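You operate a simulated robot arm through the tools that you are given. There is no shell and no other tool. Be economical: measure what you need, move in short steps, check, and stop when the job is done.

You run a simulated robot arm. Do the job below in one go: nothing can be reset, and whatever is moved stays where it is left.

JOB
Take the middle bearing on the top of the blue-legged table and put it away on the top of the teal-legged table. Put the valve kit box on the top of the blue-legged table away on the low shelf of the blue-legged table. Put the box that says "oil filter" from the top of the teal-legged table on the cream top of the brown dash and the box marked "air hose" on the shelf of the maroon stand of the black bench engine. Take the large bearing and leave it on the shelf of the maroon stand of the black bench engine. Take the rusty bearing and leave it on the beige gasket pack. Put the small bearing on the top of the grey-legged table away on the top of the teal-legged table. Any order will do. Set down upright: valve kit box, box.

It is judged by the outcome, as a careful person would: the job done as asked, and still so three seconds after it is handed in. It fails if anything else is knocked over, pushed out of place, dropped, spilled or broken.

ROBOT AND FRAMES
A 7-joint arm with a vacuum gripper on a trunk, on a base that drives. Base frame: it is fixed to the floor where the robot stands at the start and does not move with it; the origin is under the middle of the robot, x ahead of it, y to its left, z up; the surface under the hand at the start is at about z = 800. Readings come in mm, degrees, newtons and seconds.
With the tool pointing down near the work surface it reaches from about 100 to 640 mm from the robot's upright axis, wherever it stands. Its first joint turns from -115.0 to 115.0 degrees. Places, roughly: air hose box, blue oil filter box, coil pack box [-4500, -750, 750]; beige gasket pack [-4500, -3750, 750]; cream top of the brown dash (50x16 cm) [-220, -2400, 1040]; large bearing [-4250, -1500, 750]; low shelf of the blue-legged table [1200, 100, 200]; middle bearing [500, 250, 750]; rusty bearing (6x6x3 cm) [-4100, -1600, 800]; shelf of the maroon stand of the black bench engin [-2500, -2840, 700]; small bearing [-4000, -3250, 750]; top of the teal-legged table [-4400, -1000, 800]; valve kit box [250, 250, 750]. Payload 2.55 kg.
Tool frame: the origin (TCP) lies in the middle of the cups' lips, and z points out of the cups. The gripper has 1 cup of 44 mm across, covering 44 by 44 mm (tool x, y); the bellows give 20 mm. With the vacuum on, a cup seals on a smooth face that it is pressed against (1 to 4 N); it does not hold porous or soft things. The pull reaches 55 N.
Orientation is that of the tool frame in the base frame, as a unit quaternion [w, x, y, z]. With the cups facing straight down, the tool's x points along the base's -x, its y along +y and its z along -z.

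CONTROLS
- The arm moves only by the tool arm_command. Its argument "moves" is a list of rows, each a list of 3 entries, a list of its own where there are three numbers: the shift along the base's x, y, z in mm, then the turn, a rotation vector about the base's x, y, z in rad, then the vacuum: 1 switches it on, 0 off. In form: [[[x, y, z], [rx, ry, rz], vacuum], ...]. A call has 1 to 20 rows; each row is the pose to reach, as a shift and turn from the pose commanded when the call began. Each row takes 0.2 s and may step no farther than 50 mm and 8.6 degrees from the row before; otherwise, or with a gripper value out of range, the whole call is refused. A pose out of reach is approached as far as the arm can. The call stops where the force on the tool passes 40 N (or 10 N more than at its start, if that is more) or the arm is blocked; 0.2 s more then pass. The pull builds up within a second once a cup has sealed. Time passes only in rows, and 0.2 s behind the last, so rows that repeat a pose give it time. The reply holds the time, the measured pose of the TCP, the force on the tool along the base axes and the pull of the vacuum, in the units named above and with some noise, with the torque about the TCP (base axes, N m) and any sound that the robot's microphone picked up.
- Cameras (640 x 400 px; columns grow to the right, rows downward): "scene" is now at [1.4, 186.5, 1770.8]; the picture's right is [-0.12, -0.99, 0.00], its down [-0.87, 0.11, -0.47] and it looks along [0.47, -0.06, -0.88] (base axes); focal length 261 px, centre (320, 200). "wrist" rides on the gripper at [81, 6, -173] in the tool frame; the picture's right is [-0.08, 1.00, 0.00], its down [-0.89, -0.07, -0.45] and it looks along [-0.44, -0.04, 0.90] (tool axes); focal length 256 px, centre (320, 200). There is no depth. A picture from a camera that has moved, and an enlarged one, comes with that camera's place and axes in the base frame and with its lens. The place of the scene camera against the robot may be out by one fixed shift of up to 25 mm in any direction.
- get_image(camera): a new picture of that camera. It takes no simulated time.
- lift_body(by): slides the trunk up (or, below 0, down) by that many mm; the arm and the scene camera ride with it, the base frame stays. It gives what a move gives, with no picture.
- steer(legs): drives the robot by 1 to 6 legs, each [ahead, left, turn to the left] in mm, mm and degrees, along the robot's own axes; the way and the turn of a leg run together, so that a leg with both is an arc; at most 1500 mm and 180 degrees a leg. The arm and the cameras ride along, it lands a little off, and it stops where it bumps. It gives what a move gives.
- turn_head(pan, tilt): turns the head with the scene camera to pan (to the left, within 155 degrees either way) and tilt (down, from -29 to 69), counted from straight ahead of the robot. It gives what a move gives.
- close_up(camera, box): a new picture of the part [left, top, right, bottom] of that camera's present view, enlarged. It takes no simulated time.
- finish_job(): hands the job in; it is judged then, once.

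Work in short steps. Places have to be worked out from the pictures, the camera data and where the tool is seen: move nearer, look again, correct. Check each grasp and each placing, and mend what went wrong. You have 207 turns and 180 pictures in all, those below and enlarged ones among them. Switch the vacuum off and draw the arm clear of the work before you hand the job in, unless the task says otherwise; then end with one line.

The tools are called as name(argument=value, ...) on one line, values as JSON. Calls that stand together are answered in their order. arm_command: Moves the arm, as the interface text tells. Its arguments: {"type":"object","properties":{"moves":{"type":"array","items":{"type":"array"}}},"required":["moves"]} The other tools are called the same way: lift_body (by) slides the trunk up or down; steer (legs) drives the base; turn_head (pan, tilt) turns the head that bears the scene camera; get_image (camera) takes a picture; close_up (camera, box) takes an enlarged picture of a part of a camera's view; finish_job () hands the job in.

At the start:

```text
clock: 0.0
eef_pos: [468.6, 28.3, 1102.7]
tcp_rot: [0.0, 0.0, 1.0, 0.001]
contact_force: [-0.9, 0.1, 0.9]
torque: [-0.01, 0.01, -0.03]
pull: 0.1
trunk travel left (down, up): [-875.0, 115.0]
robot x, y, heading: [-2.2, 1.1, -0.0]
head pan, tilt: [-7.0, 61.7]
```

scene: 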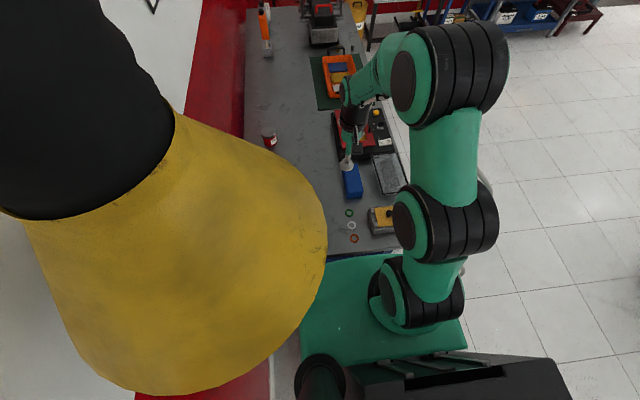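
wrist: 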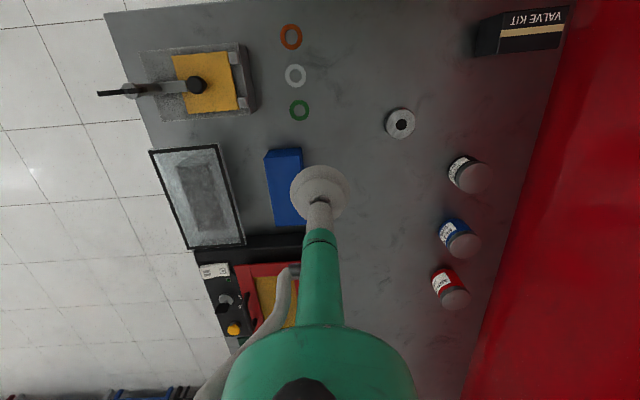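

I start by surveying the surroundings with the head.

turn_head(pan=-40, tilt=25)

get_image(camera="scene")

close_up(camera="wrist", box=[340, 0, 600, 163])

turn_head(pan=-110, tilt=20)

get_image(camera="scene")

turn_head(pan=-155, tilt=15)

get_image(camera="scene")

```text
clock: 1.0
eef_pos: [469.9, 27.8, 1103.9]
tcp_rot: [0.0, 0.0, 1.0, 0.0]
contact_force: [0.2, -0.1, -0.6]
torque: [0.01, 0.0, 0.0]
pull: 0.1
trunk travel left (down, up): [-875.0, 115.0]
robot x, y, heading: [-1.4, -0.5, -0.4]
head pan, tilt: [-40.0, 25.0]
```

```text
177 pictures are left
camera scene: at [7.8, 135.3, 1822.7], right [-0.64, -0.77, 0.0], down [-0.32, 0.27, -0.91], along [0.69, -0.58, -0.42], focal length 261 px, centre (320, 200)
```

scene: 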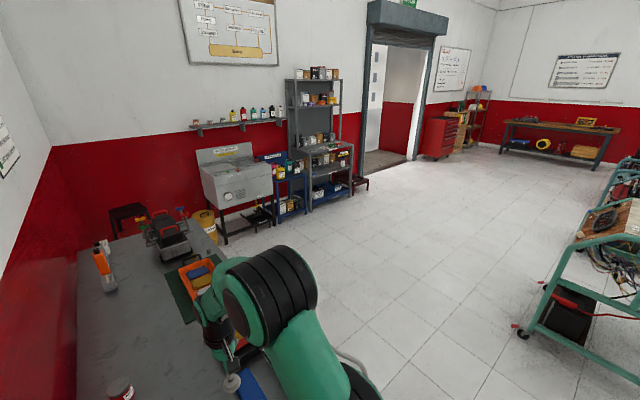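

```text
2.45 times, centred on (470, 82) of wrist
camera zoom: at [388.1, 34.2, 1277.0], right [0.08, 1.0, 0.0], down [0.89, -0.07, 0.45], along [0.44, -0.04, -0.9], focal length 628 px, centre (-48, 491)
```

zoom: 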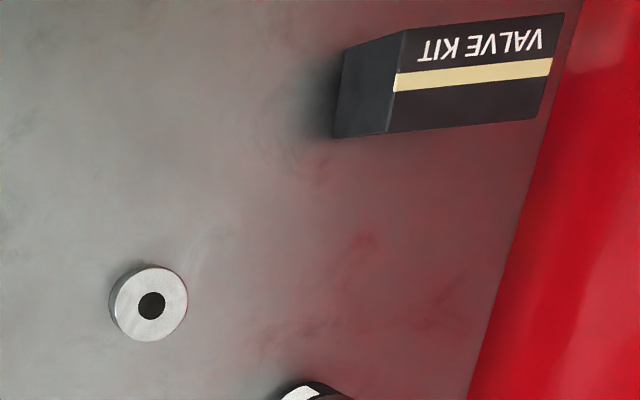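

```text
clock: 2.4
eef_pos: [468.0, 28.6, 1103.0]
tcp_rot: [0.0, 0.0, 1.0, -0.001]
contact_force: [-0.2, -0.5, 0.8]
torque: [-0.03, -0.02, -0.01]
pull: 0.0
trunk travel left (down, up): [-875.0, 115.0]
robot x, y, heading: [1.0, -0.2, 0.2]
head pan, tilt: [-110.0, 20.0]
```

```text
175 pictures are left
camera scene: at [-94.6, 106.9, 1830.8], right [-0.94, 0.34, 0.0], down [0.12, 0.32, -0.94], along [-0.32, -0.88, -0.34], focal length 261 px, centre (320, 200)
```

scene: 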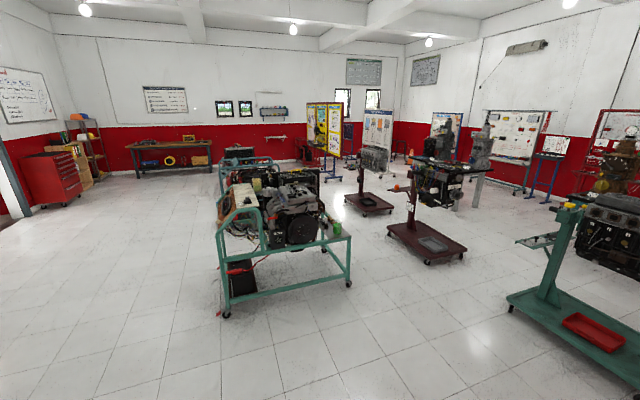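

```text
clock: 3.6
eef_pos: [468.5, 28.9, 1101.9]
tcp_rot: [0.0, 0.0, 1.0, 0.0]
contact_force: [0.5, 0.4, 0.1]
torque: [-0.01, 0.0, 0.03]
pull: 0.1
trunk travel left (down, up): [-875.0, 115.0]
robot x, y, heading: [-0.8, -0.6, -0.2]
head pan, tilt: [-154.7, 15.0]
```

```text
174 pictures are left
camera scene: at [-147.2, 154.4, 1839.0], right [-0.43, 0.9, 0.0], down [0.23, 0.11, -0.97], along [-0.87, -0.41, -0.26], focal length 261 px, centre (320, 200)
```

scene: 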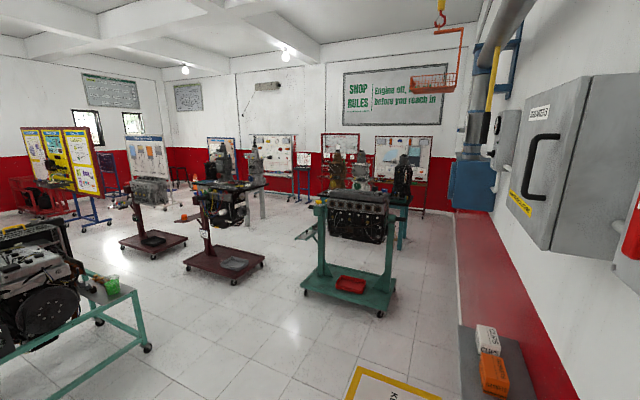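

The room is a workshop; something big and yellow is close to the robot's left, so I check there before moving the arm.

turn_head(pan=60, tilt=30)

get_image(camera="scene")

turn_head(pan=-25, tilt=60)

get_image(camera="scene")

```text
clock: 6.7
eef_pos: [469.7, 29.3, 1104.2]
tcp_rot: [-0.001, 0.0, 1.0, 0.0]
contact_force: [-0.1, 0.6, 0.3]
torque: [0.0, 0.02, 0.02]
pull: 0.0
trunk travel left (down, up): [-875.0, 115.0]
robot x, y, heading: [-2.0, -1.0, 0.4]
head pan, tilt: [60.0, 30.0]
```

```text
173 pictures are left
camera scene: at [-17.5, 272.8, 1814.8], right [0.87, -0.5, 0.0], down [-0.25, -0.43, -0.87], along [0.43, 0.75, -0.5], focal length 261 px, centre (320, 200)
```

scene: 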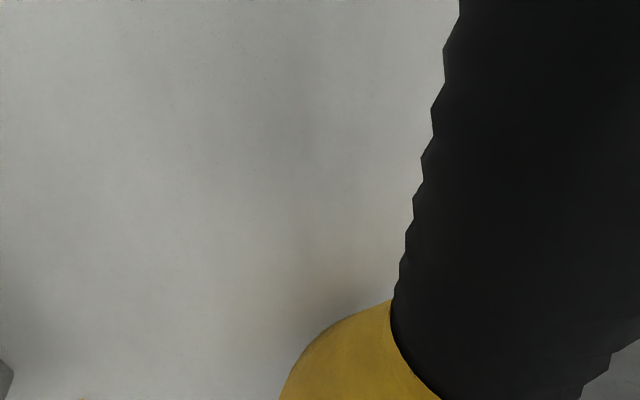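

```text
clock: 8.2
eef_pos: [468.5, 29.1, 1104.0]
tcp_rot: [0.0, 0.0, 1.0, 0.0]
contact_force: [0.9, -0.3, -0.2]
torque: [0.04, 0.0, 0.01]
pull: 0.0
trunk travel left (down, up): [-875.0, 115.0]
robot x, y, heading: [0.8, -1.8, -0.1]
head pan, tilt: [-25.0, 60.0]
```

```text
172 pictures are left
camera scene: at [-2.4, 166.3, 1772.7], right [-0.42, -0.91, 0.0], down [-0.79, 0.37, -0.5], along [0.45, -0.21, -0.87], focal length 261 px, centre (320, 200)
```

scene: 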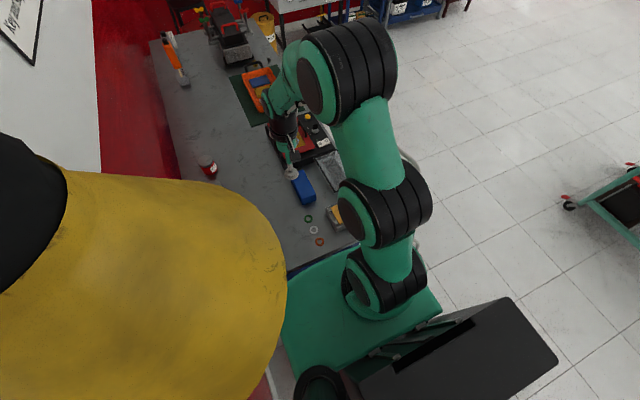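

A hanging exhaust hose with a yellow funnel sits above left. I back off to the right and lower the trunk so the arm works beneath it.

steer(legs=[[0, -120, 0]])

lift_body(by=-170)

turn_head(pan=30, tilt=15)

get_image(camera="scene")

```text
clock: 9.5
eef_pos: [469.3, -92.6, 1104.5]
tcp_rot: [-0.001, 0.001, 1.0, 0.0]
contact_force: [-0.1, 0.0, -0.5]
torque: [0.02, 0.03, 0.02]
pull: 0.0
trunk travel left (down, up): [-875.0, 115.0]
robot x, y, heading: [-0.8, -121.0, 0.2]
head pan, tilt: [-25.0, 60.0]
```

```text
clock: 11.4
eef_pos: [468.7, -91.0, 932.9]
tcp_rot: [0.0, 0.0, 1.0, 0.0]
contact_force: [0.3, -0.1, 0.4]
torque: [0.01, 0.0, -0.03]
pull: 0.0
trunk travel left (down, up): [-705.0, 285.0]
robot x, y, heading: [0.2, -120.3, -0.2]
head pan, tilt: [-25.0, 60.0]
```

```text
clock: 12.7
eef_pos: [468.3, -91.5, 933.9]
tcp_rot: [0.001, 0.0, 1.0, 0.0]
contact_force: [0.1, -0.4, 0.0]
torque: [0.02, 0.04, 0.0]
pull: 0.1
trunk travel left (down, up): [-705.0, 285.0]
robot x, y, heading: [-0.3, -123.8, 0.2]
head pan, tilt: [30.0, 15.0]
```

```text
171 pictures are left
camera scene: at [18.0, 120.7, 1668.9], right [0.5, -0.87, 0.0], down [-0.22, -0.13, -0.97], along [0.84, 0.48, -0.26], focal length 261 px, centre (320, 200)
```

scene: 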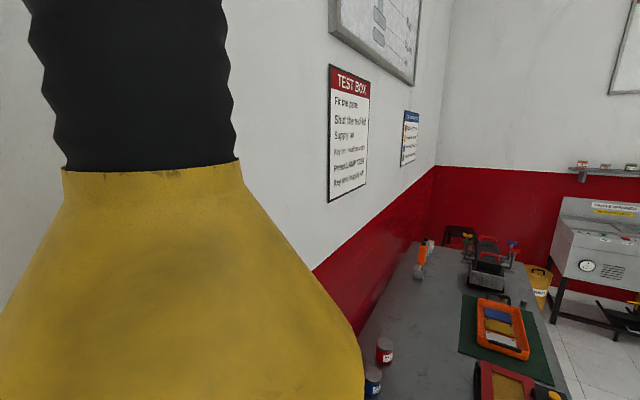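

I need the funnel's lower rim, so I tilt down.

turn_head(pan=30, tilt=55)

get_image(camera="scene")

get_image(camera="wrist")

```text
clock: 13.7
eef_pos: [468.1, -90.6, 933.0]
tcp_rot: [0.0, 0.0, 1.0, 0.0]
contact_force: [0.4, -0.7, 0.6]
torque: [-0.02, -0.01, 0.02]
pull: 0.2
trunk travel left (down, up): [-705.0, 285.0]
robot x, y, heading: [1.7, -116.3, 0.2]
head pan, tilt: [30.0, 55.0]
```

```text
170 pictures are left
camera scene: at [-0.4, 110.2, 1608.8], right [0.5, -0.87, 0.0], down [-0.71, -0.41, -0.57], along [0.5, 0.29, -0.82], focal length 261 px, centre (320, 200)
```

scene: 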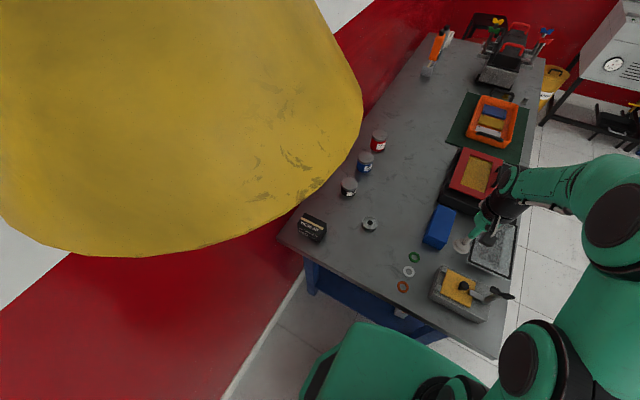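

```text
169 pictures are left
camera wrist: at [388.1, -85.9, 1107.0], right [0.08, 1.0, 0.0], down [0.89, -0.07, 0.45], along [0.44, -0.03, -0.9], focal length 256 px, centre (320, 200)
```

wrist: 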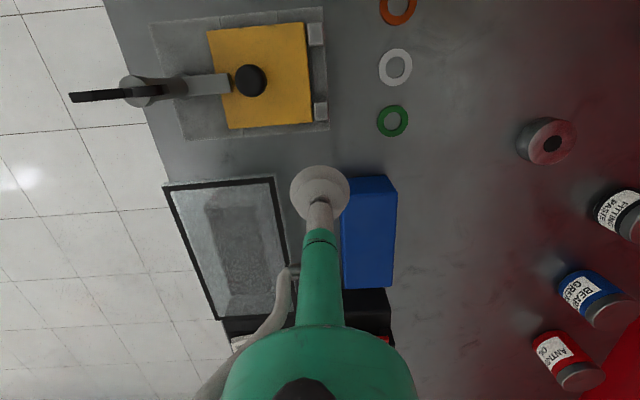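

The rim is near z≈1350, above the lowered arm. I move the tool over toward the valve kit box at the present height, then look.

arm_command(moves=[[[-11, 42, 0], [0, 0, 0], 0], [[-22, 83, 0], [0, 0, 0], 0], [[-32, 125, 0], [0, 0, 0], 0], [[-43, 166, 0], [0, 0, 0], 0], [[-54, 208, 0], [0, 0, 0], 0], [[-65, 250, 0], [0, 0, 0], 0], [[-76, 291, 0], [0, 0, 0], 0], [[-86, 333, 0], [0, 0, 0], 0], [[-97, 375, 0], [0, 0, 0], 0], [[-108, 400, 0], [0, 0, 0], 0]])

get_image(camera="wrist")

get_image(camera="scene")

```text
clock: 15.9
eef_pos: [362.4, 310.1, 932.7]
tcp_rot: [0.001, 0.0, 1.0, 0.001]
contact_force: [0.2, -0.1, 0.2]
torque: [0.0, -0.03, 0.01]
pull: 0.0
trunk travel left (down, up): [-705.0, 285.0]
robot x, y, heading: [-3.2, -121.3, -0.2]
head pan, tilt: [30.0, 55.0]
```

```text
168 pictures are left
camera wrist: at [281.1, 314.6, 1106.4], right [0.08, 1.0, 0.0], down [0.89, -0.07, 0.45], along [0.45, -0.03, -0.89], focal length 256 px, centre (320, 200)
```

wrist: 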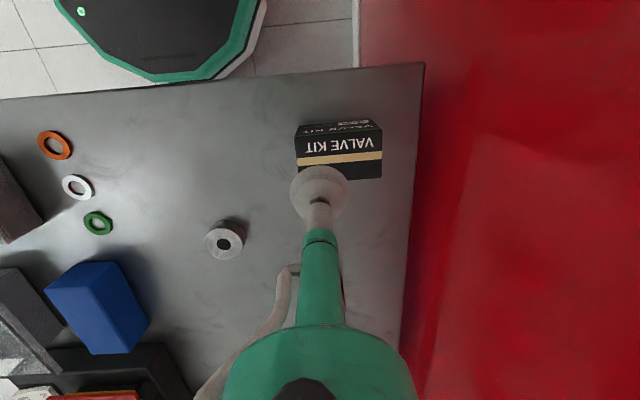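

```text
167 pictures are left
camera scene: at [0.2, 112.0, 1608.7], right [0.5, -0.87, 0.0], down [-0.71, -0.41, -0.57], along [0.5, 0.29, -0.82], focal length 261 px, centre (320, 200)
```

scene: 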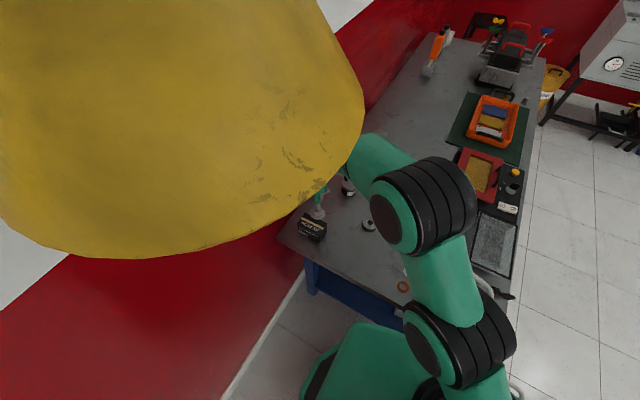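

Box top centre is at about (359, 330), top z≈860. I centre, descend with vacuum on, and press gently.

arm_command(moves=[[[-2, 18, -20], [0, 0, 0], 0], [[-3, 19, -50], [0, 0, 0], 1], [[-3, 19, -65], [0, 0, 0], 1], [[-3, 19, -72], [0, 0, 0], 1], [[-3, 19, -76], [0, 0, 0], 1], [[-3, 19, -76], [0, 0, 0], 1], [[-3, 19, -76], [0, 0, 0], 1]])

```text
clock: 17.5
eef_pos: [358.5, 328.5, 858.1]
tcp_rot: [0.001, 0.001, 1.0, 0.001]
contact_force: [-0.8, -0.2, 7.0]
torque: [-0.13, 0.0, -0.05]
pull: 55.0
trunk travel left (down, up): [-705.0, 285.0]
robot x, y, heading: [1.9, -120.7, -0.1]
head pan, tilt: [30.0, 55.0]
```

Sealed at 55 N. I lift and swing back to in front of the robot.

arm_command(moves=[[[0, 0, 30], [0, 0, 0], 1], [[0, 0, 70], [0, 0, 0], 1], [[0, 0, 110], [0, 0, 0], 1], [[0, -40, 115], [0, 0, 0], 1], [[0, -85, 115], [0, 0, 0], 1], [[0, -130, 115], [0, 0, 0], 1], [[0, -175, 115], [0, 0, 0], 1], [[0, -220, 115], [0, 0, 0], 1], [[0, -265, 115], [0, 0, 0], 1], [[0, -310, 115], [0, 0, 0], 1], [[0, -355, 115], [0, 0, 0], 1], [[0, -400, 115], [0, 0, 0], 1], [[0, -445, 115], [0, 0, 0], 1]])

get_image(camera="wrist")

```text
clock: 20.3
eef_pos: [355.4, -117.0, 972.7]
tcp_rot: [0.0, -0.002, 1.0, 0.0]
contact_force: [0.4, -0.2, -1.5]
torque: [-0.02, -0.01, 0.01]
pull: 54.7
out of reach, approached as far as the arm can: row 2, 3, 4
trunk travel left (down, up): [-705.0, 285.0]
robot x, y, heading: [1.4, -126.5, 0.1]
head pan, tilt: [30.0, 55.0]
```

```text
166 pictures are left
camera wrist: at [275.1, -111.3, 1146.3], right [0.08, 1.0, 0.0], down [0.89, -0.07, 0.45], along [0.44, -0.03, -0.9], focal length 256 px, centre (320, 200)
```

wrist: 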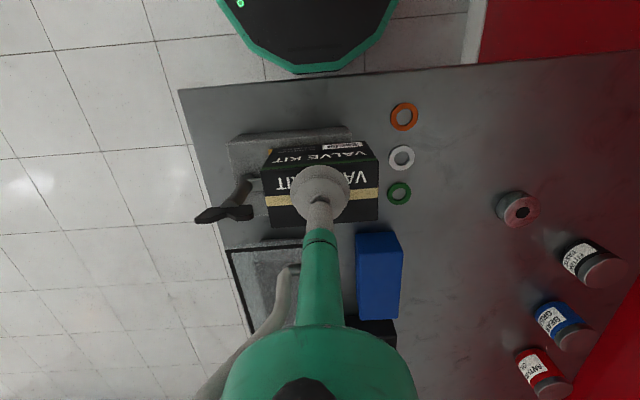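

Held well. I drive around to the right side of the table and face the low shelf.

steer(legs=[[-200, 0, 0], [0, -800, 0], [1400, 0, 0], [0, 0, 90]])

turn_head(pan=0, tilt=45)

get_image(camera="scene")

get_image(camera="wrist")

```text
clock: 36.1
eef_pos: [1217.8, -527.4, 971.8]
tcp_rot: [0.0, -0.707, 0.707, 0.0]
contact_force: [-0.2, 0.1, -1.4]
torque: [0.0, 0.02, 0.06]
pull: 55.1
trunk travel left (down, up): [-705.0, 285.0]
robot x, y, heading: [1222.5, -884.4, 89.9]
head pan, tilt: [30.0, 55.0]
```

```text
clock: 37.0
eef_pos: [1217.7, -527.7, 973.4]
tcp_rot: [-0.001, -0.707, 0.707, 0.0]
contact_force: [-0.5, -0.1, -0.9]
torque: [-0.01, -0.03, 0.01]
pull: 54.8
trunk travel left (down, up): [-705.0, 285.0]
robot x, y, heading: [1225.6, -882.9, 89.6]
head pan, tilt: [0.0, 45.0]
```

```text
165 pictures are left
camera scene: at [1042.8, -844.8, 1622.1], right [1.0, 0.0, 0.0], down [0.0, -0.71, -0.71], along [0.0, 0.71, -0.71], focal length 261 px, centre (320, 200)
```

scene: 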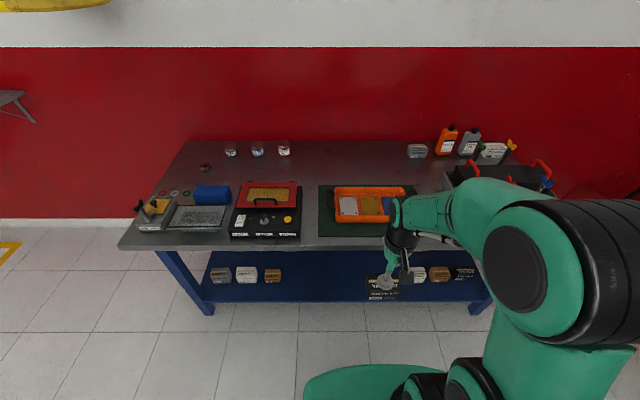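

```text
164 pictures are left
camera wrist: at [1212.0, -609.4, 1146.2], right [-1.0, 0.08, 0.0], down [0.07, 0.89, 0.45], along [0.04, 0.44, -0.9], focal length 256 px, centre (320, 200)
```

wrist: 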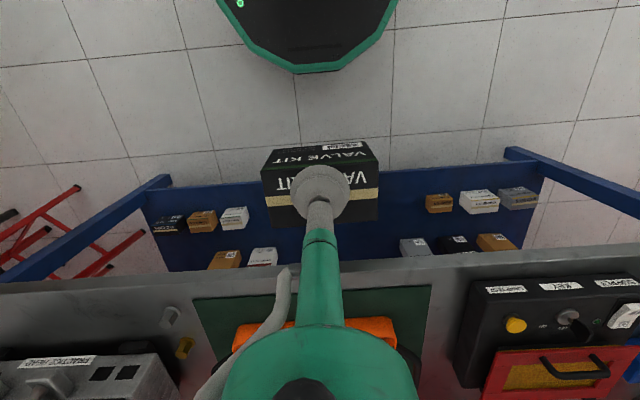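

The low shelf (blue) has a free gap at its middle, around x≈1150. I lower the trunk here, out in the open, and look again.

lift_body(by=-590)

get_image(camera="scene")

get_image(camera="wrist")

```text
refused: -590 is not a number from -400 to 400
```

```text
163 pictures are left
camera scene: at [1042.8, -844.8, 1622.1], right [1.0, 0.0, 0.0], down [0.0, -0.71, -0.71], along [0.0, 0.71, -0.71], focal length 261 px, centre (320, 200)
```

scene: 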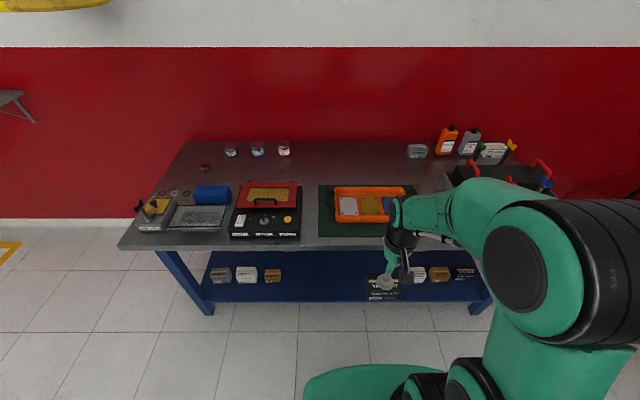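

```text
162 pictures are left
camera wrist: at [1212.0, -609.4, 1146.2], right [-1.0, 0.08, 0.0], down [0.07, 0.89, 0.45], along [0.04, 0.44, -0.9], focal length 256 px, centre (320, 200)
```

wrist: 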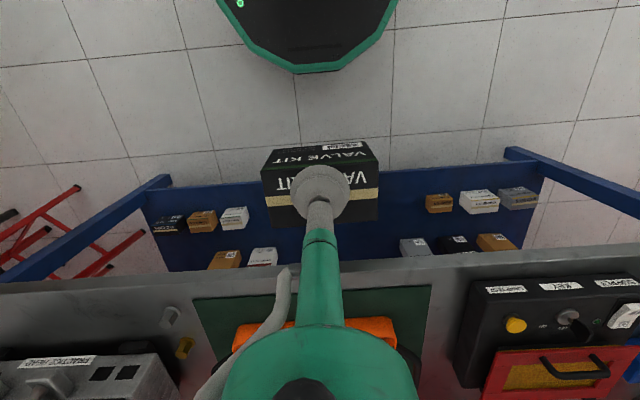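

The limit is 400 mm per call; I lower in two steps.

lift_body(by=-390)

lift_body(by=-220)

turn_head(pan=-10, tilt=25)

get_image(camera="scene")

get_image(camera="wrist")

```text
clock: 40.8
eef_pos: [1219.3, -527.4, 582.7]
tcp_rot: [0.0, -0.706, 0.708, 0.0]
contact_force: [0.2, 0.1, -1.7]
torque: [0.01, -0.03, 0.03]
pull: 54.7
trunk travel left (down, up): [-315.0, 675.0]
robot x, y, heading: [1222.9, -885.8, 89.9]
head pan, tilt: [0.0, 45.0]
```

```text
clock: 43.1
eef_pos: [1219.2, -527.1, 363.4]
tcp_rot: [0.0, -0.706, 0.708, 0.0]
contact_force: [0.2, -1.2, -1.8]
torque: [-0.06, -0.02, 0.02]
pull: 55.1
trunk travel left (down, up): [-95.0, 895.0]
robot x, y, heading: [1222.2, -885.7, 89.5]
head pan, tilt: [0.0, 45.0]
```

```text
clock: 43.9
eef_pos: [1218.2, -526.3, 361.8]
tcp_rot: [0.0, -0.706, 0.708, 0.0]
contact_force: [0.5, 0.0, -0.8]
torque: [-0.01, -0.03, -0.04]
pull: 55.0
trunk travel left (down, up): [-95.0, 895.0]
robot x, y, heading: [1219.3, -886.9, 89.9]
head pan, tilt: [-10.0, 25.0]
```

```text
161 pictures are left
camera scene: at [1059.0, -835.3, 1042.7], right [0.98, -0.18, 0.0], down [-0.07, -0.42, -0.91], along [0.16, 0.89, -0.42], focal length 261 px, centre (320, 200)
```

scene: 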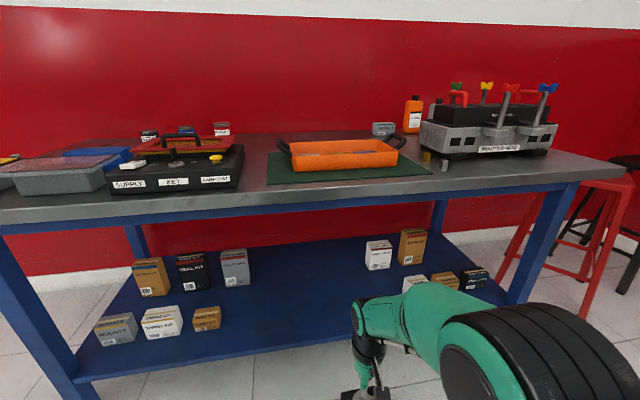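

```text
160 pictures are left
camera wrist: at [1212.1, -609.3, 536.2], right [-1.0, 0.08, 0.0], down [0.07, 0.89, 0.45], along [0.04, 0.44, -0.9], focal length 256 px, centre (320, 200)
```

wrist: 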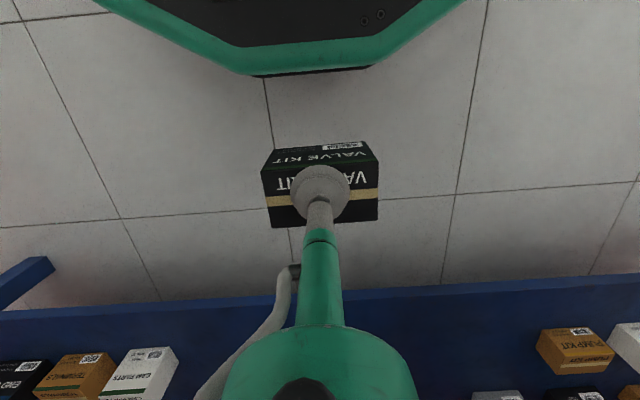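

The gap is clear straight ahead (x≈1215). I drive 110 mm nearer, lower slightly and extend the arm under the table top.

steer(legs=[[110, 0, 0]])

lift_body(by=-40)

arm_command(moves=[[[0, 40, 0], [0, 0, 0], 1], [[0, 80, 0], [0, 0, 0], 1], [[0, 120, 0], [0, 0, 0], 1], [[0, 150, 0], [0, 0, 0], 1]])

get_image(camera="scene")

get_image(camera="wrist")

```text
clock: 45.1
eef_pos: [1217.3, -419.6, 362.7]
tcp_rot: [0.0, 0.708, -0.706, 0.001]
contact_force: [-0.3, 0.7, -0.7]
torque: [-0.04, 0.0, 0.02]
pull: 54.6
trunk travel left (down, up): [-95.0, 895.0]
robot x, y, heading: [1224.2, -775.6, 90.0]
head pan, tilt: [-10.0, 25.0]
```

```text
clock: 46.0
eef_pos: [1218.2, -419.7, 323.2]
tcp_rot: [0.0, 0.707, -0.707, 0.001]
contact_force: [-0.5, 0.0, -1.4]
torque: [0.01, 0.0, -0.01]
pull: 54.4
trunk travel left (down, up): [-55.0, 935.0]
robot x, y, heading: [1222.1, -775.1, 89.9]
head pan, tilt: [-10.0, 25.0]
```

```text
clock: 47.0
eef_pos: [1219.1, -268.3, 322.8]
tcp_rot: [0.001, 0.708, -0.706, 0.001]
contact_force: [-0.2, 0.1, -1.1]
torque: [-0.01, 0.02, 0.01]
pull: 55.1
trunk travel left (down, up): [-55.0, 935.0]
robot x, y, heading: [1223.2, -776.6, 89.9]
head pan, tilt: [-10.0, 25.0]
```

```text
159 pictures are left
camera scene: at [1059.0, -727.6, 1002.8], right [0.98, -0.17, 0.0], down [-0.07, -0.42, -0.91], along [0.16, 0.89, -0.42], focal length 261 px, centre (320, 200)
```

scene: 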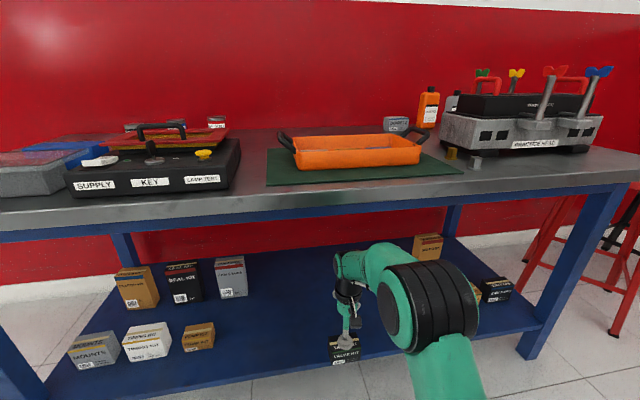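

```text
158 pictures are left
camera wrist: at [1210.8, -349.6, 495.9], right [-1.0, 0.08, 0.0], down [0.07, 0.89, 0.44], along [0.03, 0.44, -0.9], focal length 256 px, centre (320, 200)
```

wrist: 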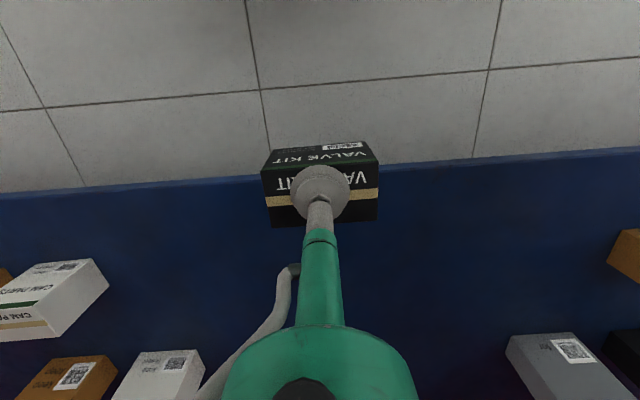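

Clear all around. I advance 105 mm more and descend until contact.

arm_command(moves=[[[0, 40, 0], [0, 0, 0], 1], [[0, 80, 0], [0, 0, 0], 1], [[0, 105, 0], [0, 0, 0], 1], [[0, 105, -25], [0, 0, 0], 1], [[0, 105, -45], [0, 0, 0], 1]])

get_image(camera="scene")

get_image(camera="wrist")

```text
clock: 48.2
eef_pos: [1218.4, -182.8, 273.3]
tcp_rot: [0.001, -0.707, 0.707, 0.0]
contact_force: [-0.1, -1.1, -1.7]
torque: [-0.02, -0.01, 0.0]
pull: 55.3
out of reach, approached as far as the arm can: row 1, 2, 3, 4, 5
trunk travel left (down, up): [-55.0, 935.0]
robot x, y, heading: [1220.6, -774.8, 89.9]
head pan, tilt: [-10.0, 25.0]
```

```text
157 pictures are left
camera scene: at [1059.0, -727.5, 1002.8], right [0.98, -0.17, 0.0], down [-0.07, -0.42, -0.91], along [0.16, 0.89, -0.42], focal length 261 px, centre (320, 200)
```

scene: 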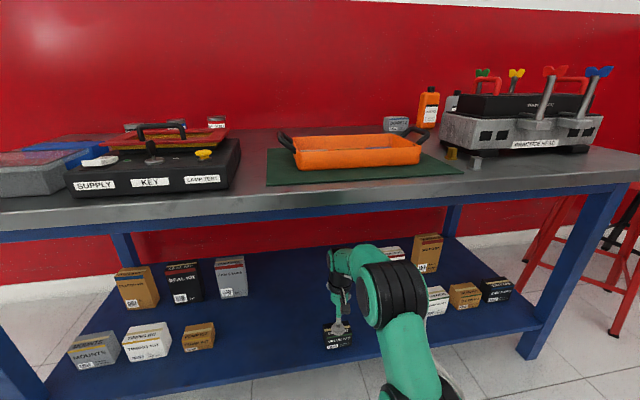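

```text
156 pictures are left
camera wrist: at [1211.9, -266.4, 446.2], right [-1.0, 0.08, 0.0], down [0.07, 0.89, 0.45], along [0.03, 0.45, -0.89], focal length 256 px, centre (320, 200)
```

wrist: 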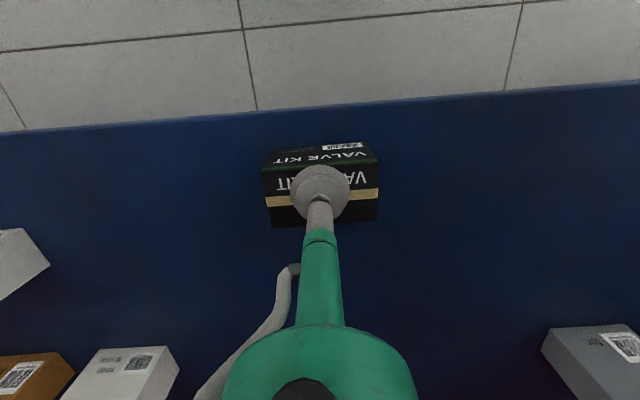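

The arm is at its reach limit; I drive 40 mm forward to gain margin, then pull the commanded pose back slightly and descend to contact.

steer(legs=[[50, 0, 0]])

arm_command(moves=[[[0, -40, 0], [0, 0, 0], 1], [[0, -40, -8], [0, 0, 0], 1], [[0, -40, -14], [0, 0, 0], 1]])

```text
clock: 49.1
eef_pos: [1218.0, -134.3, 272.5]
tcp_rot: [-0.001, 0.709, -0.706, 0.0]
contact_force: [0.4, -0.2, -0.3]
torque: [-0.01, -0.03, 0.02]
pull: 54.4
trunk travel left (down, up): [-55.0, 935.0]
robot x, y, heading: [1223.2, -732.2, 89.7]
head pan, tilt: [-10.0, 25.0]
```

```text
clock: 49.9
eef_pos: [1215.9, -171.9, 259.9]
tcp_rot: [0.0, 0.709, -0.706, -0.001]
contact_force: [0.3, -0.6, 1.5]
torque: [0.03, 0.04, 0.01]
pull: 55.2
trunk travel left (down, up): [-55.0, 935.0]
robot x, y, heading: [1219.5, -723.2, 90.1]
head pan, tilt: [-10.0, 25.0]
```

Contact begins (force rose to +1.5 N). I lower 2 mm, release, wait and rise.

arm_command(moves=[[[0, 0, -2], [0, 0, 0], 1], [[0, 0, -2], [0, 0, 0], 0], [[0, 0, -2], [0, 0, 0], 0], [[0, 0, -2], [0, 0, 0], 0], [[0, 0, -2], [0, 0, 0], 0], [[0, 0, 10], [0, 0, 0], 0], [[0, 0, 40], [0, 0, 0], 0], [[0, -40, 60], [0, 0, 0], 0]])

get_image(camera="wrist")

```text
clock: 51.7
eef_pos: [1218.1, -209.4, 314.3]
tcp_rot: [0.0, 0.707, -0.707, 0.001]
contact_force: [-0.4, 0.4, 0.1]
torque: [0.0, -0.03, 0.0]
pull: 0.0
trunk travel left (down, up): [-55.0, 935.0]
robot x, y, heading: [1221.7, -723.9, 90.0]
head pan, tilt: [-10.0, 25.0]
```

```text
155 pictures are left
camera wrist: at [1211.5, -290.4, 488.4], right [-1.0, 0.08, 0.0], down [0.07, 0.89, 0.44], along [0.03, 0.44, -0.9], focal length 256 px, centre (320, 200)
```

wrist: 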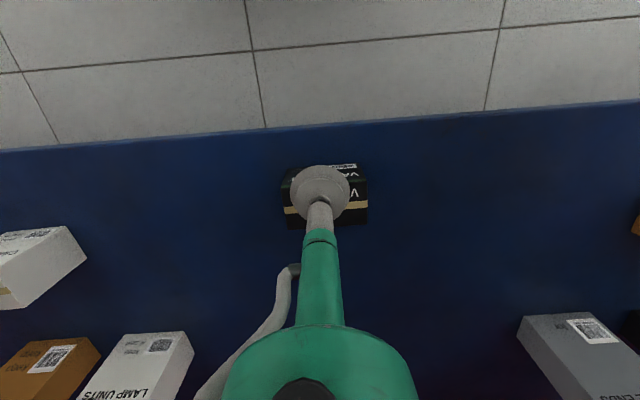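

Valve kit is placed upright on the low shelf. I retract, raise the trunk, and drive back to the table's end for the bearing.

arm_command(moves=[[[0, -45, 20], [0, 0, 0], 0], [[0, -90, 20], [0, 0, 0], 0], [[0, -135, 20], [0, 0, 0], 0], [[0, -160, 20], [0, 0, 0], 0]])

steer(legs=[[-160, 0, 0]])

lift_body(by=400)

lift_body(by=230)

steer(legs=[[0, 0, -90], [-1420, 0, 0], [0, 800, 0], [200, 0, 0]])

get_image(camera="wrist")

```text
clock: 52.7
eef_pos: [1218.3, -372.4, 337.6]
tcp_rot: [0.0, 0.708, -0.706, 0.0]
contact_force: [-1.1, 0.1, -0.4]
torque: [-0.03, -0.01, 0.03]
pull: 0.1
trunk travel left (down, up): [-55.0, 935.0]
robot x, y, heading: [1223.7, -725.2, 90.1]
head pan, tilt: [-10.0, 25.0]
```

```text
clock: 54.1
eef_pos: [1219.7, -533.9, 337.9]
tcp_rot: [0.0, -0.706, 0.708, 0.0]
contact_force: [0.3, 0.2, -0.3]
torque: [0.0, 0.02, 0.03]
pull: 0.2
trunk travel left (down, up): [-55.0, 935.0]
robot x, y, heading: [1224.2, -885.7, 89.7]
head pan, tilt: [-10.0, 25.0]
```

```text
clock: 58.0
eef_pos: [1220.0, -534.4, 738.5]
tcp_rot: [0.0, -0.706, 0.708, 0.0]
contact_force: [-0.4, 0.0, -0.2]
torque: [-0.01, 0.02, 0.04]
pull: 0.1
trunk travel left (down, up): [-455.0, 535.0]
robot x, y, heading: [1225.3, -882.2, 89.8]
head pan, tilt: [-10.0, 25.0]
```

```text
clock: 60.4
eef_pos: [1219.5, -533.6, 968.4]
tcp_rot: [0.0, -0.706, 0.708, 0.0]
contact_force: [0.1, 0.5, -0.6]
torque: [0.01, -0.01, 0.03]
pull: 0.0
trunk travel left (down, up): [-685.0, 305.0]
robot x, y, heading: [1218.6, -885.7, 89.6]
head pan, tilt: [-10.0, 25.0]
```

```text
clock: 76.2
eef_pos: [329.5, -112.5, 968.1]
tcp_rot: [0.0, -0.022, 1.0, -0.001]
contact_force: [0.3, -0.1, -0.7]
torque: [0.04, 0.0, -0.01]
pull: 0.1
trunk travel left (down, up): [-685.0, 305.0]
robot x, y, heading: [-21.2, -130.8, 2.8]
head pan, tilt: [-10.0, 25.0]
```

```text
154 pictures are left
camera wrist: at [249.2, -110.2, 1141.3], right [0.03, 1.0, 0.0], down [0.89, -0.03, 0.45], along [0.44, -0.02, -0.9], focal length 256 px, centre (320, 200)
```

wrist: 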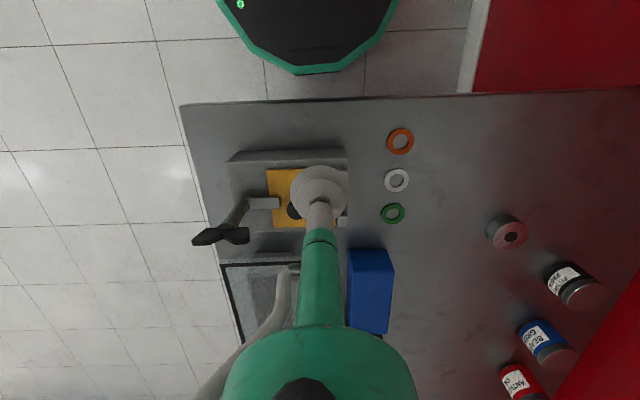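

Bearing estimated at (460, 159). I move above it and look closely.

arm_command(moves=[[[10, 45, 0], [0, 0, 0], 0], [[30, 90, 0], [0, 0, 0], 0], [[50, 130, 0], [0, 0, 0], 0], [[70, 170, 0], [0, 0, 0], 0], [[85, 205, 0], [0, 0, 0], 0], [[95, 235, -20], [0, 0, 0], 0]])

get_image(camera="wrist")

```text
clock: 77.6
eef_pos: [429.0, 125.4, 949.5]
tcp_rot: [0.0, -0.022, 1.0, -0.001]
contact_force: [0.5, -0.5, 0.0]
torque: [-0.03, -0.02, 0.0]
pull: 0.1
trunk travel left (down, up): [-685.0, 305.0]
robot x, y, heading: [-21.0, -129.9, 2.6]
head pan, tilt: [-10.0, 25.0]
```

```text
153 pictures are left
camera wrist: at [347.7, 127.9, 1122.9], right [0.04, 1.0, 0.0], down [0.89, -0.03, 0.45], along [0.45, -0.02, -0.9], focal length 256 px, centre (320, 200)
```

wrist: 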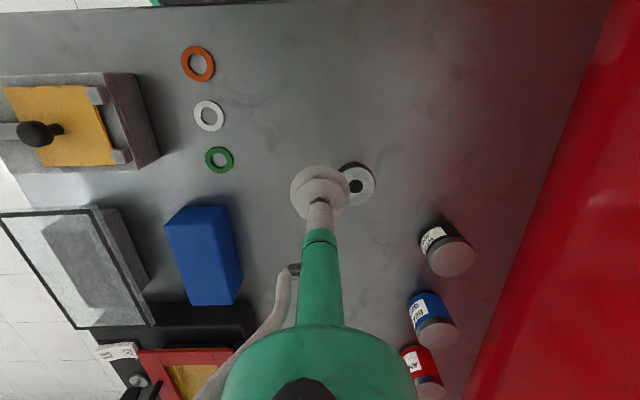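

Bearing is at about (480, 166), about 48 mm wide, so centring must be tight. I move lower beside it for a precise close-up.

arm_command(moves=[[[25, -5, -30], [0, 0, 0], 0], [[50, -15, -60], [0, 0, 0], 0], [[50, -15, -80], [0, 0, 0], 0]])

close_up(camera="wrist", box=[260, 120, 500, 270])

```text
clock: 78.4
eef_pos: [475.8, 108.7, 871.0]
tcp_rot: [0.0, -0.023, 1.0, 0.0]
contact_force: [-0.6, 0.1, 0.3]
torque: [-0.01, 0.04, -0.01]
pull: 0.1
trunk travel left (down, up): [-685.0, 305.0]
robot x, y, heading: [-20.3, -129.3, 2.4]
head pan, tilt: [-10.0, 25.0]
```

```text
2.67 times, centred on (380, 195) of wrist
camera zoom: at [394.9, 109.6, 1044.0], right [0.03, 1.0, 0.0], down [0.89, -0.03, 0.45], along [0.45, -0.02, -0.9], focal length 683 px, centre (160, 213)
```

zoom: 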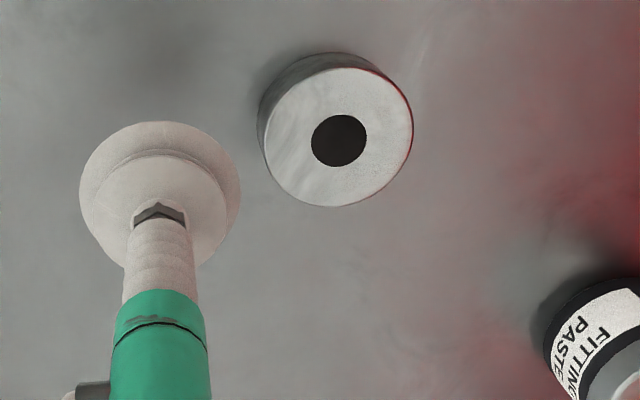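

Bearing centre ≈ (480, 170), top ≈ 822. I move over it and check alignment close up before pressing.

arm_command(moves=[[[2, 30, 0], [0, 0, 0], 0], [[4, 61, 0], [0, 0, 0], 0], [[4, 61, -32], [0, 0, 0], 0]])

close_up(camera="wrist", box=[240, 130, 400, 230])

```text
clock: 79.2
eef_pos: [477.5, 169.4, 835.1]
tcp_rot: [0.0, -0.022, 1.0, 0.0]
contact_force: [0.0, -0.2, 0.1]
torque: [-0.03, 0.02, 0.07]
pull: 0.2
trunk travel left (down, up): [-685.0, 305.0]
robot x, y, heading: [-23.5, -131.2, 2.6]
head pan, tilt: [-10.0, 25.0]
```

```text
4.00 times, centred on (320, 180) of wrist
camera zoom: at [396.4, 171.2, 1009.6], right [0.03, 1.0, 0.0], down [0.89, -0.03, 0.45], along [0.45, -0.02, -0.9], focal length 1024 px, centre (320, 280)
```

zoom: 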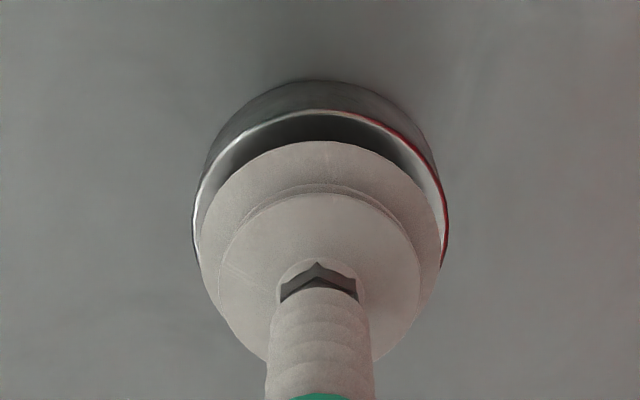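

Well centred. Descend with vacuum on and press.

arm_command(moves=[[[0, 0, -8], [0, 0, 0], 1], [[0, 0, -14], [0, 0, 0], 1], [[0, 0, -17], [0, 0, 0], 1], [[0, 0, -17], [0, 0, 0], 1], [[0, 0, -17], [0, 0, 0], 1]])

```text
clock: 80.4
eef_pos: [478.8, 169.8, 820.1]
tcp_rot: [0.001, -0.023, 1.0, 0.002]
contact_force: [-1.2, 2.1, 5.4]
torque: [-0.08, 0.08, -0.04]
pull: 55.1
trunk travel left (down, up): [-685.0, 305.0]
robot x, y, heading: [-20.9, -129.4, 2.3]
head pan, tilt: [-10.0, 25.0]
```

Bearing sealed. I lift, tuck the arm, and drive to the area between the stands, then look toward the teal table.

arm_command(moves=[[[0, 0, 30], [0, 0, 0], 1], [[-10, -20, 70], [0, 0, 0], 1], [[-20, -60, 110], [0, 0, 0], 1], [[-40, -100, 140], [0, 0, 0], 1], [[-60, -140, 140], [0, 0, 0], 1], [[-80, -180, 140], [0, 0, 0], 1], [[-100, -220, 140], [0, 0, 0], 1], [[-120, -260, 140], [0, 0, 0], 1], [[-140, -290, 140], [0, 0, 0], 1]])

steer(legs=[[-400, 0, 0], [0, 0, 177.5], [700, 0, 0], [0, 1450, 0], [1200, 0, 0]])

turn_head(pan=0, tilt=25)

get_image(camera="scene")

```text
refused: row 3 steps farther than a row can; nothing moved
```

```text
clock: 85.7
eef_pos: [-325.5, 405.0, 816.7]
tcp_rot: [-0.009, -0.439, 0.898, -0.017]
contact_force: [-2.8, -38.4, 21.0]
torque: [7.6, -0.85, -0.56]
pull: 54.7
trunk travel left (down, up): [-685.0, 305.0]
robot x, y, heading: [-414.1, -148.6, 53.2]
head pan, tilt: [-10.0, 25.0]
stopped in leg 2: the force on the tool passed its limit at 130 N (the readings are from after the stop); the commanded pose is now the measured one
```

```text
clock: 86.5
eef_pos: [-325.8, 405.6, 818.1]
tcp_rot: [-0.008, -0.44, 0.898, -0.016]
contact_force: [-0.6, -49.2, 22.1]
torque: [9.38, -0.45, -0.8]
pull: 55.5
trunk travel left (down, up): [-685.0, 305.0]
robot x, y, heading: [-413.6, -151.6, 53.7]
head pan, tilt: [0.0, 25.0]
```

```text
150 pictures are left
camera scene: at [-541.9, -12.4, 1633.9], right [0.8, -0.6, 0.0], down [-0.25, -0.33, -0.91], along [0.54, 0.73, -0.42], focal length 261 px, centre (320, 200)
```

scene: 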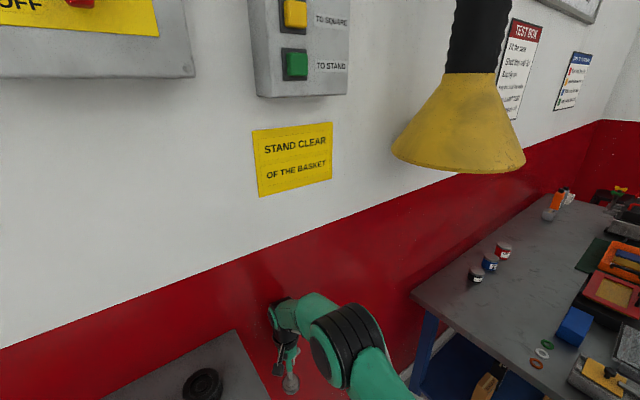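

A row was refused and the drive ran with the bearing unlifted, stopping with the bearing against the wall; it is still held. I back straight away from the wall.

steer(legs=[[-120, -89, 0]])

get_image(camera="wrist")

get_image(camera="scene")

```text
clock: 87.8
eef_pos: [-329.4, 261.8, 812.1]
tcp_rot: [-0.01, -0.44, 0.898, -0.016]
contact_force: [0.2, 0.3, 0.7]
torque: [0.0, -0.02, 0.01]
pull: 54.2
trunk travel left (down, up): [-685.0, 305.0]
robot x, y, heading: [-416.9, -299.4, 53.2]
head pan, tilt: [0.0, 25.0]
```

```text
149 pictures are left
camera wrist: at [-383.8, 207.3, 988.1], right [-0.74, 0.67, -0.03], down [0.6, 0.68, 0.42], along [0.3, 0.29, -0.91], focal length 256 px, centre (320, 200)
```

wrist: 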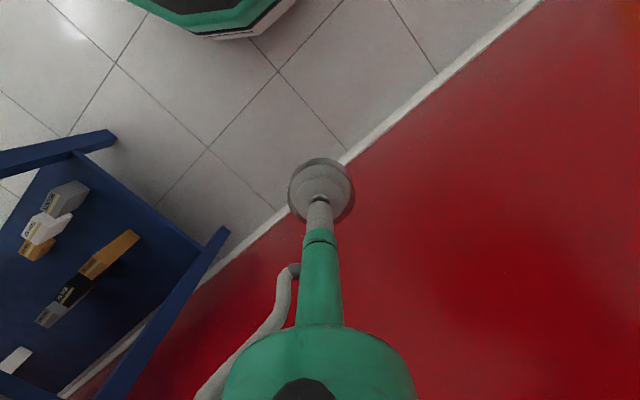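

```text
148 pictures are left
camera scene: at [-544.9, -152.4, 1632.9], right [0.8, -0.6, 0.0], down [-0.25, -0.34, -0.91], along [0.54, 0.73, -0.42], focal length 261 px, centre (320, 200)
```

scene: 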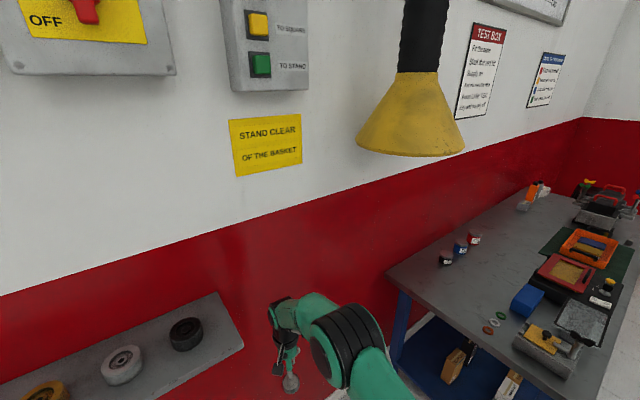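

Nothing was disturbed and the bearing is held. I level the tool, lift and tuck the arm.

arm_command(moves=[[[-2, -20, 30], [0.038, -0.004, 0], 1], [[-6, -45, 65], [0.038, -0.004, 0], 1], [[-12, -85, 90], [0.038, -0.004, 0], 1], [[-18, -125, 110], [0.038, -0.004, 0], 1], [[-24, -165, 130], [0.038, -0.004, 0], 1], [[-30, -200, 140], [0.038, -0.004, 0], 1]])

close_up(camera="wrist", box=[240, 130, 400, 230])

```text
clock: 89.2
eef_pos: [-359.4, 60.5, 953.7]
tcp_rot: [0.001, -0.44, 0.898, -0.001]
contact_force: [-0.3, -0.7, -2.3]
torque: [0.01, 0.03, -0.02]
pull: 54.3
trunk travel left (down, up): [-685.0, 305.0]
robot x, y, heading: [-414.4, -299.5, 53.4]
head pan, tilt: [0.0, 25.0]
```

```text
4.00 times, centred on (320, 180) of wrist
camera zoom: at [-414.6, -0.3, 1127.6], right [-0.74, 0.67, 0.0], down [0.6, 0.66, 0.45], along [0.3, 0.33, -0.9], focal length 1024 px, centre (320, 280)
```

zoom: 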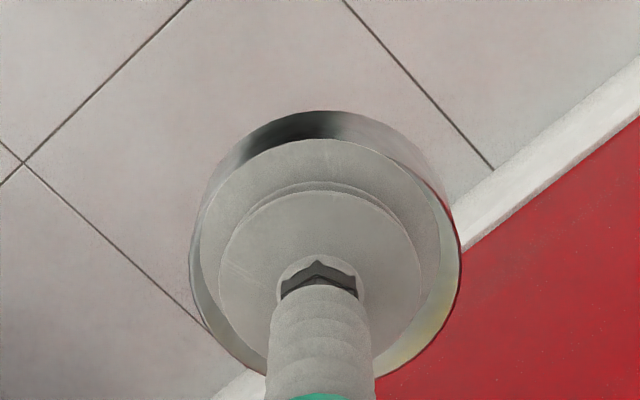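

Bearing is firmly held. I drive in smaller sections to the lane between the stands.

steer(legs=[[0, 0, 126.5], [500, 0, 0], [0, 1300, 0], [700, 0, 0]])

get_image(camera="scene")

```text
clock: 107.2
eef_pos: [-1841.2, -1872.5, 953.6]
tcp_rot: [-0.002, 1.0, 0.02, 0.0]
contact_force: [-1.0, 0.4, -2.7]
torque: [0.0, -0.03, 0.0]
pull: 55.4
trunk travel left (down, up): [-685.0, 305.0]
robot x, y, heading: [-1527.7, -1686.9, -176.6]
head pan, tilt: [0.0, 25.0]
```

```text
146 pictures are left
camera scene: at [-1551.7, -1848.3, 1632.7], right [-0.06, 1.0, 0.0], down [0.42, 0.02, -0.91], along [-0.9, -0.05, -0.42], focal length 261 px, centre (320, 200)
```

scene: 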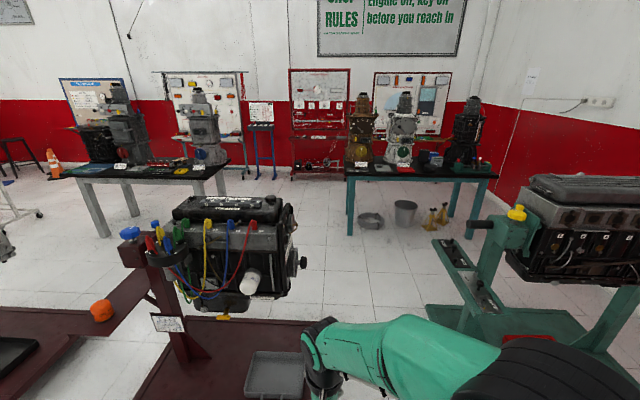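

Clear view: teal table ahead, corridor between the maroon and green stands at y≈-1580. I square up heading and bring the arm straight ahead.

steer(legs=[[0, -105, -3.4]])

arm_command(moves=[[[-10, 45, 0], [0, 0, 0], 1], [[-20, 90, 0], [0, 0, 0], 1], [[-30, 130, 0], [0, 0, 0], 1], [[-40, 165, 0], [0, 0, 0], 1]])

get_image(camera="scene")

```text
clock: 108.4
eef_pos: [-1855.7, -1744.7, 952.9]
tcp_rot: [-0.001, 1.0, -0.013, 0.0]
contact_force: [-0.4, 0.3, -2.2]
torque: [0.01, 0.02, -0.04]
pull: 54.8
trunk travel left (down, up): [-685.0, 305.0]
robot x, y, heading: [-1529.3, -1581.3, 179.7]
head pan, tilt: [0.0, 25.0]
```

```text
clock: 109.4
eef_pos: [-1892.4, -1581.1, 954.1]
tcp_rot: [-0.002, 1.0, -0.014, -0.001]
contact_force: [0.0, -0.2, -1.6]
torque: [-0.01, -0.01, 0.0]
pull: 55.1
trunk travel left (down, up): [-685.0, 305.0]
robot x, y, heading: [-1530.1, -1583.1, 179.6]
head pan, tilt: [0.0, 25.0]
```

```text
145 pictures are left
camera scene: at [-1565.6, -1739.1, 1632.8], right [0.01, 1.0, 0.0], down [0.42, 0.0, -0.91], along [-0.91, 0.01, -0.42], focal length 261 px, centre (320, 200)
```

scene: 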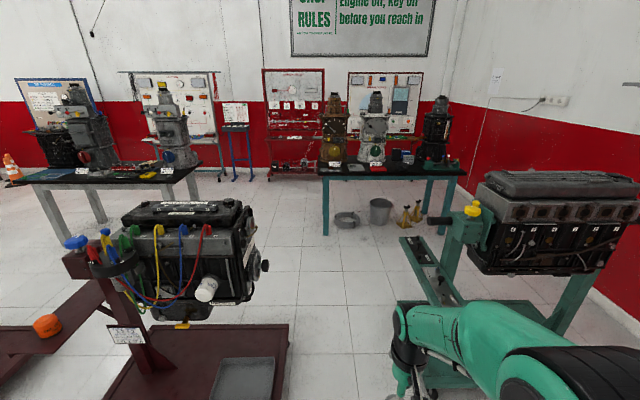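

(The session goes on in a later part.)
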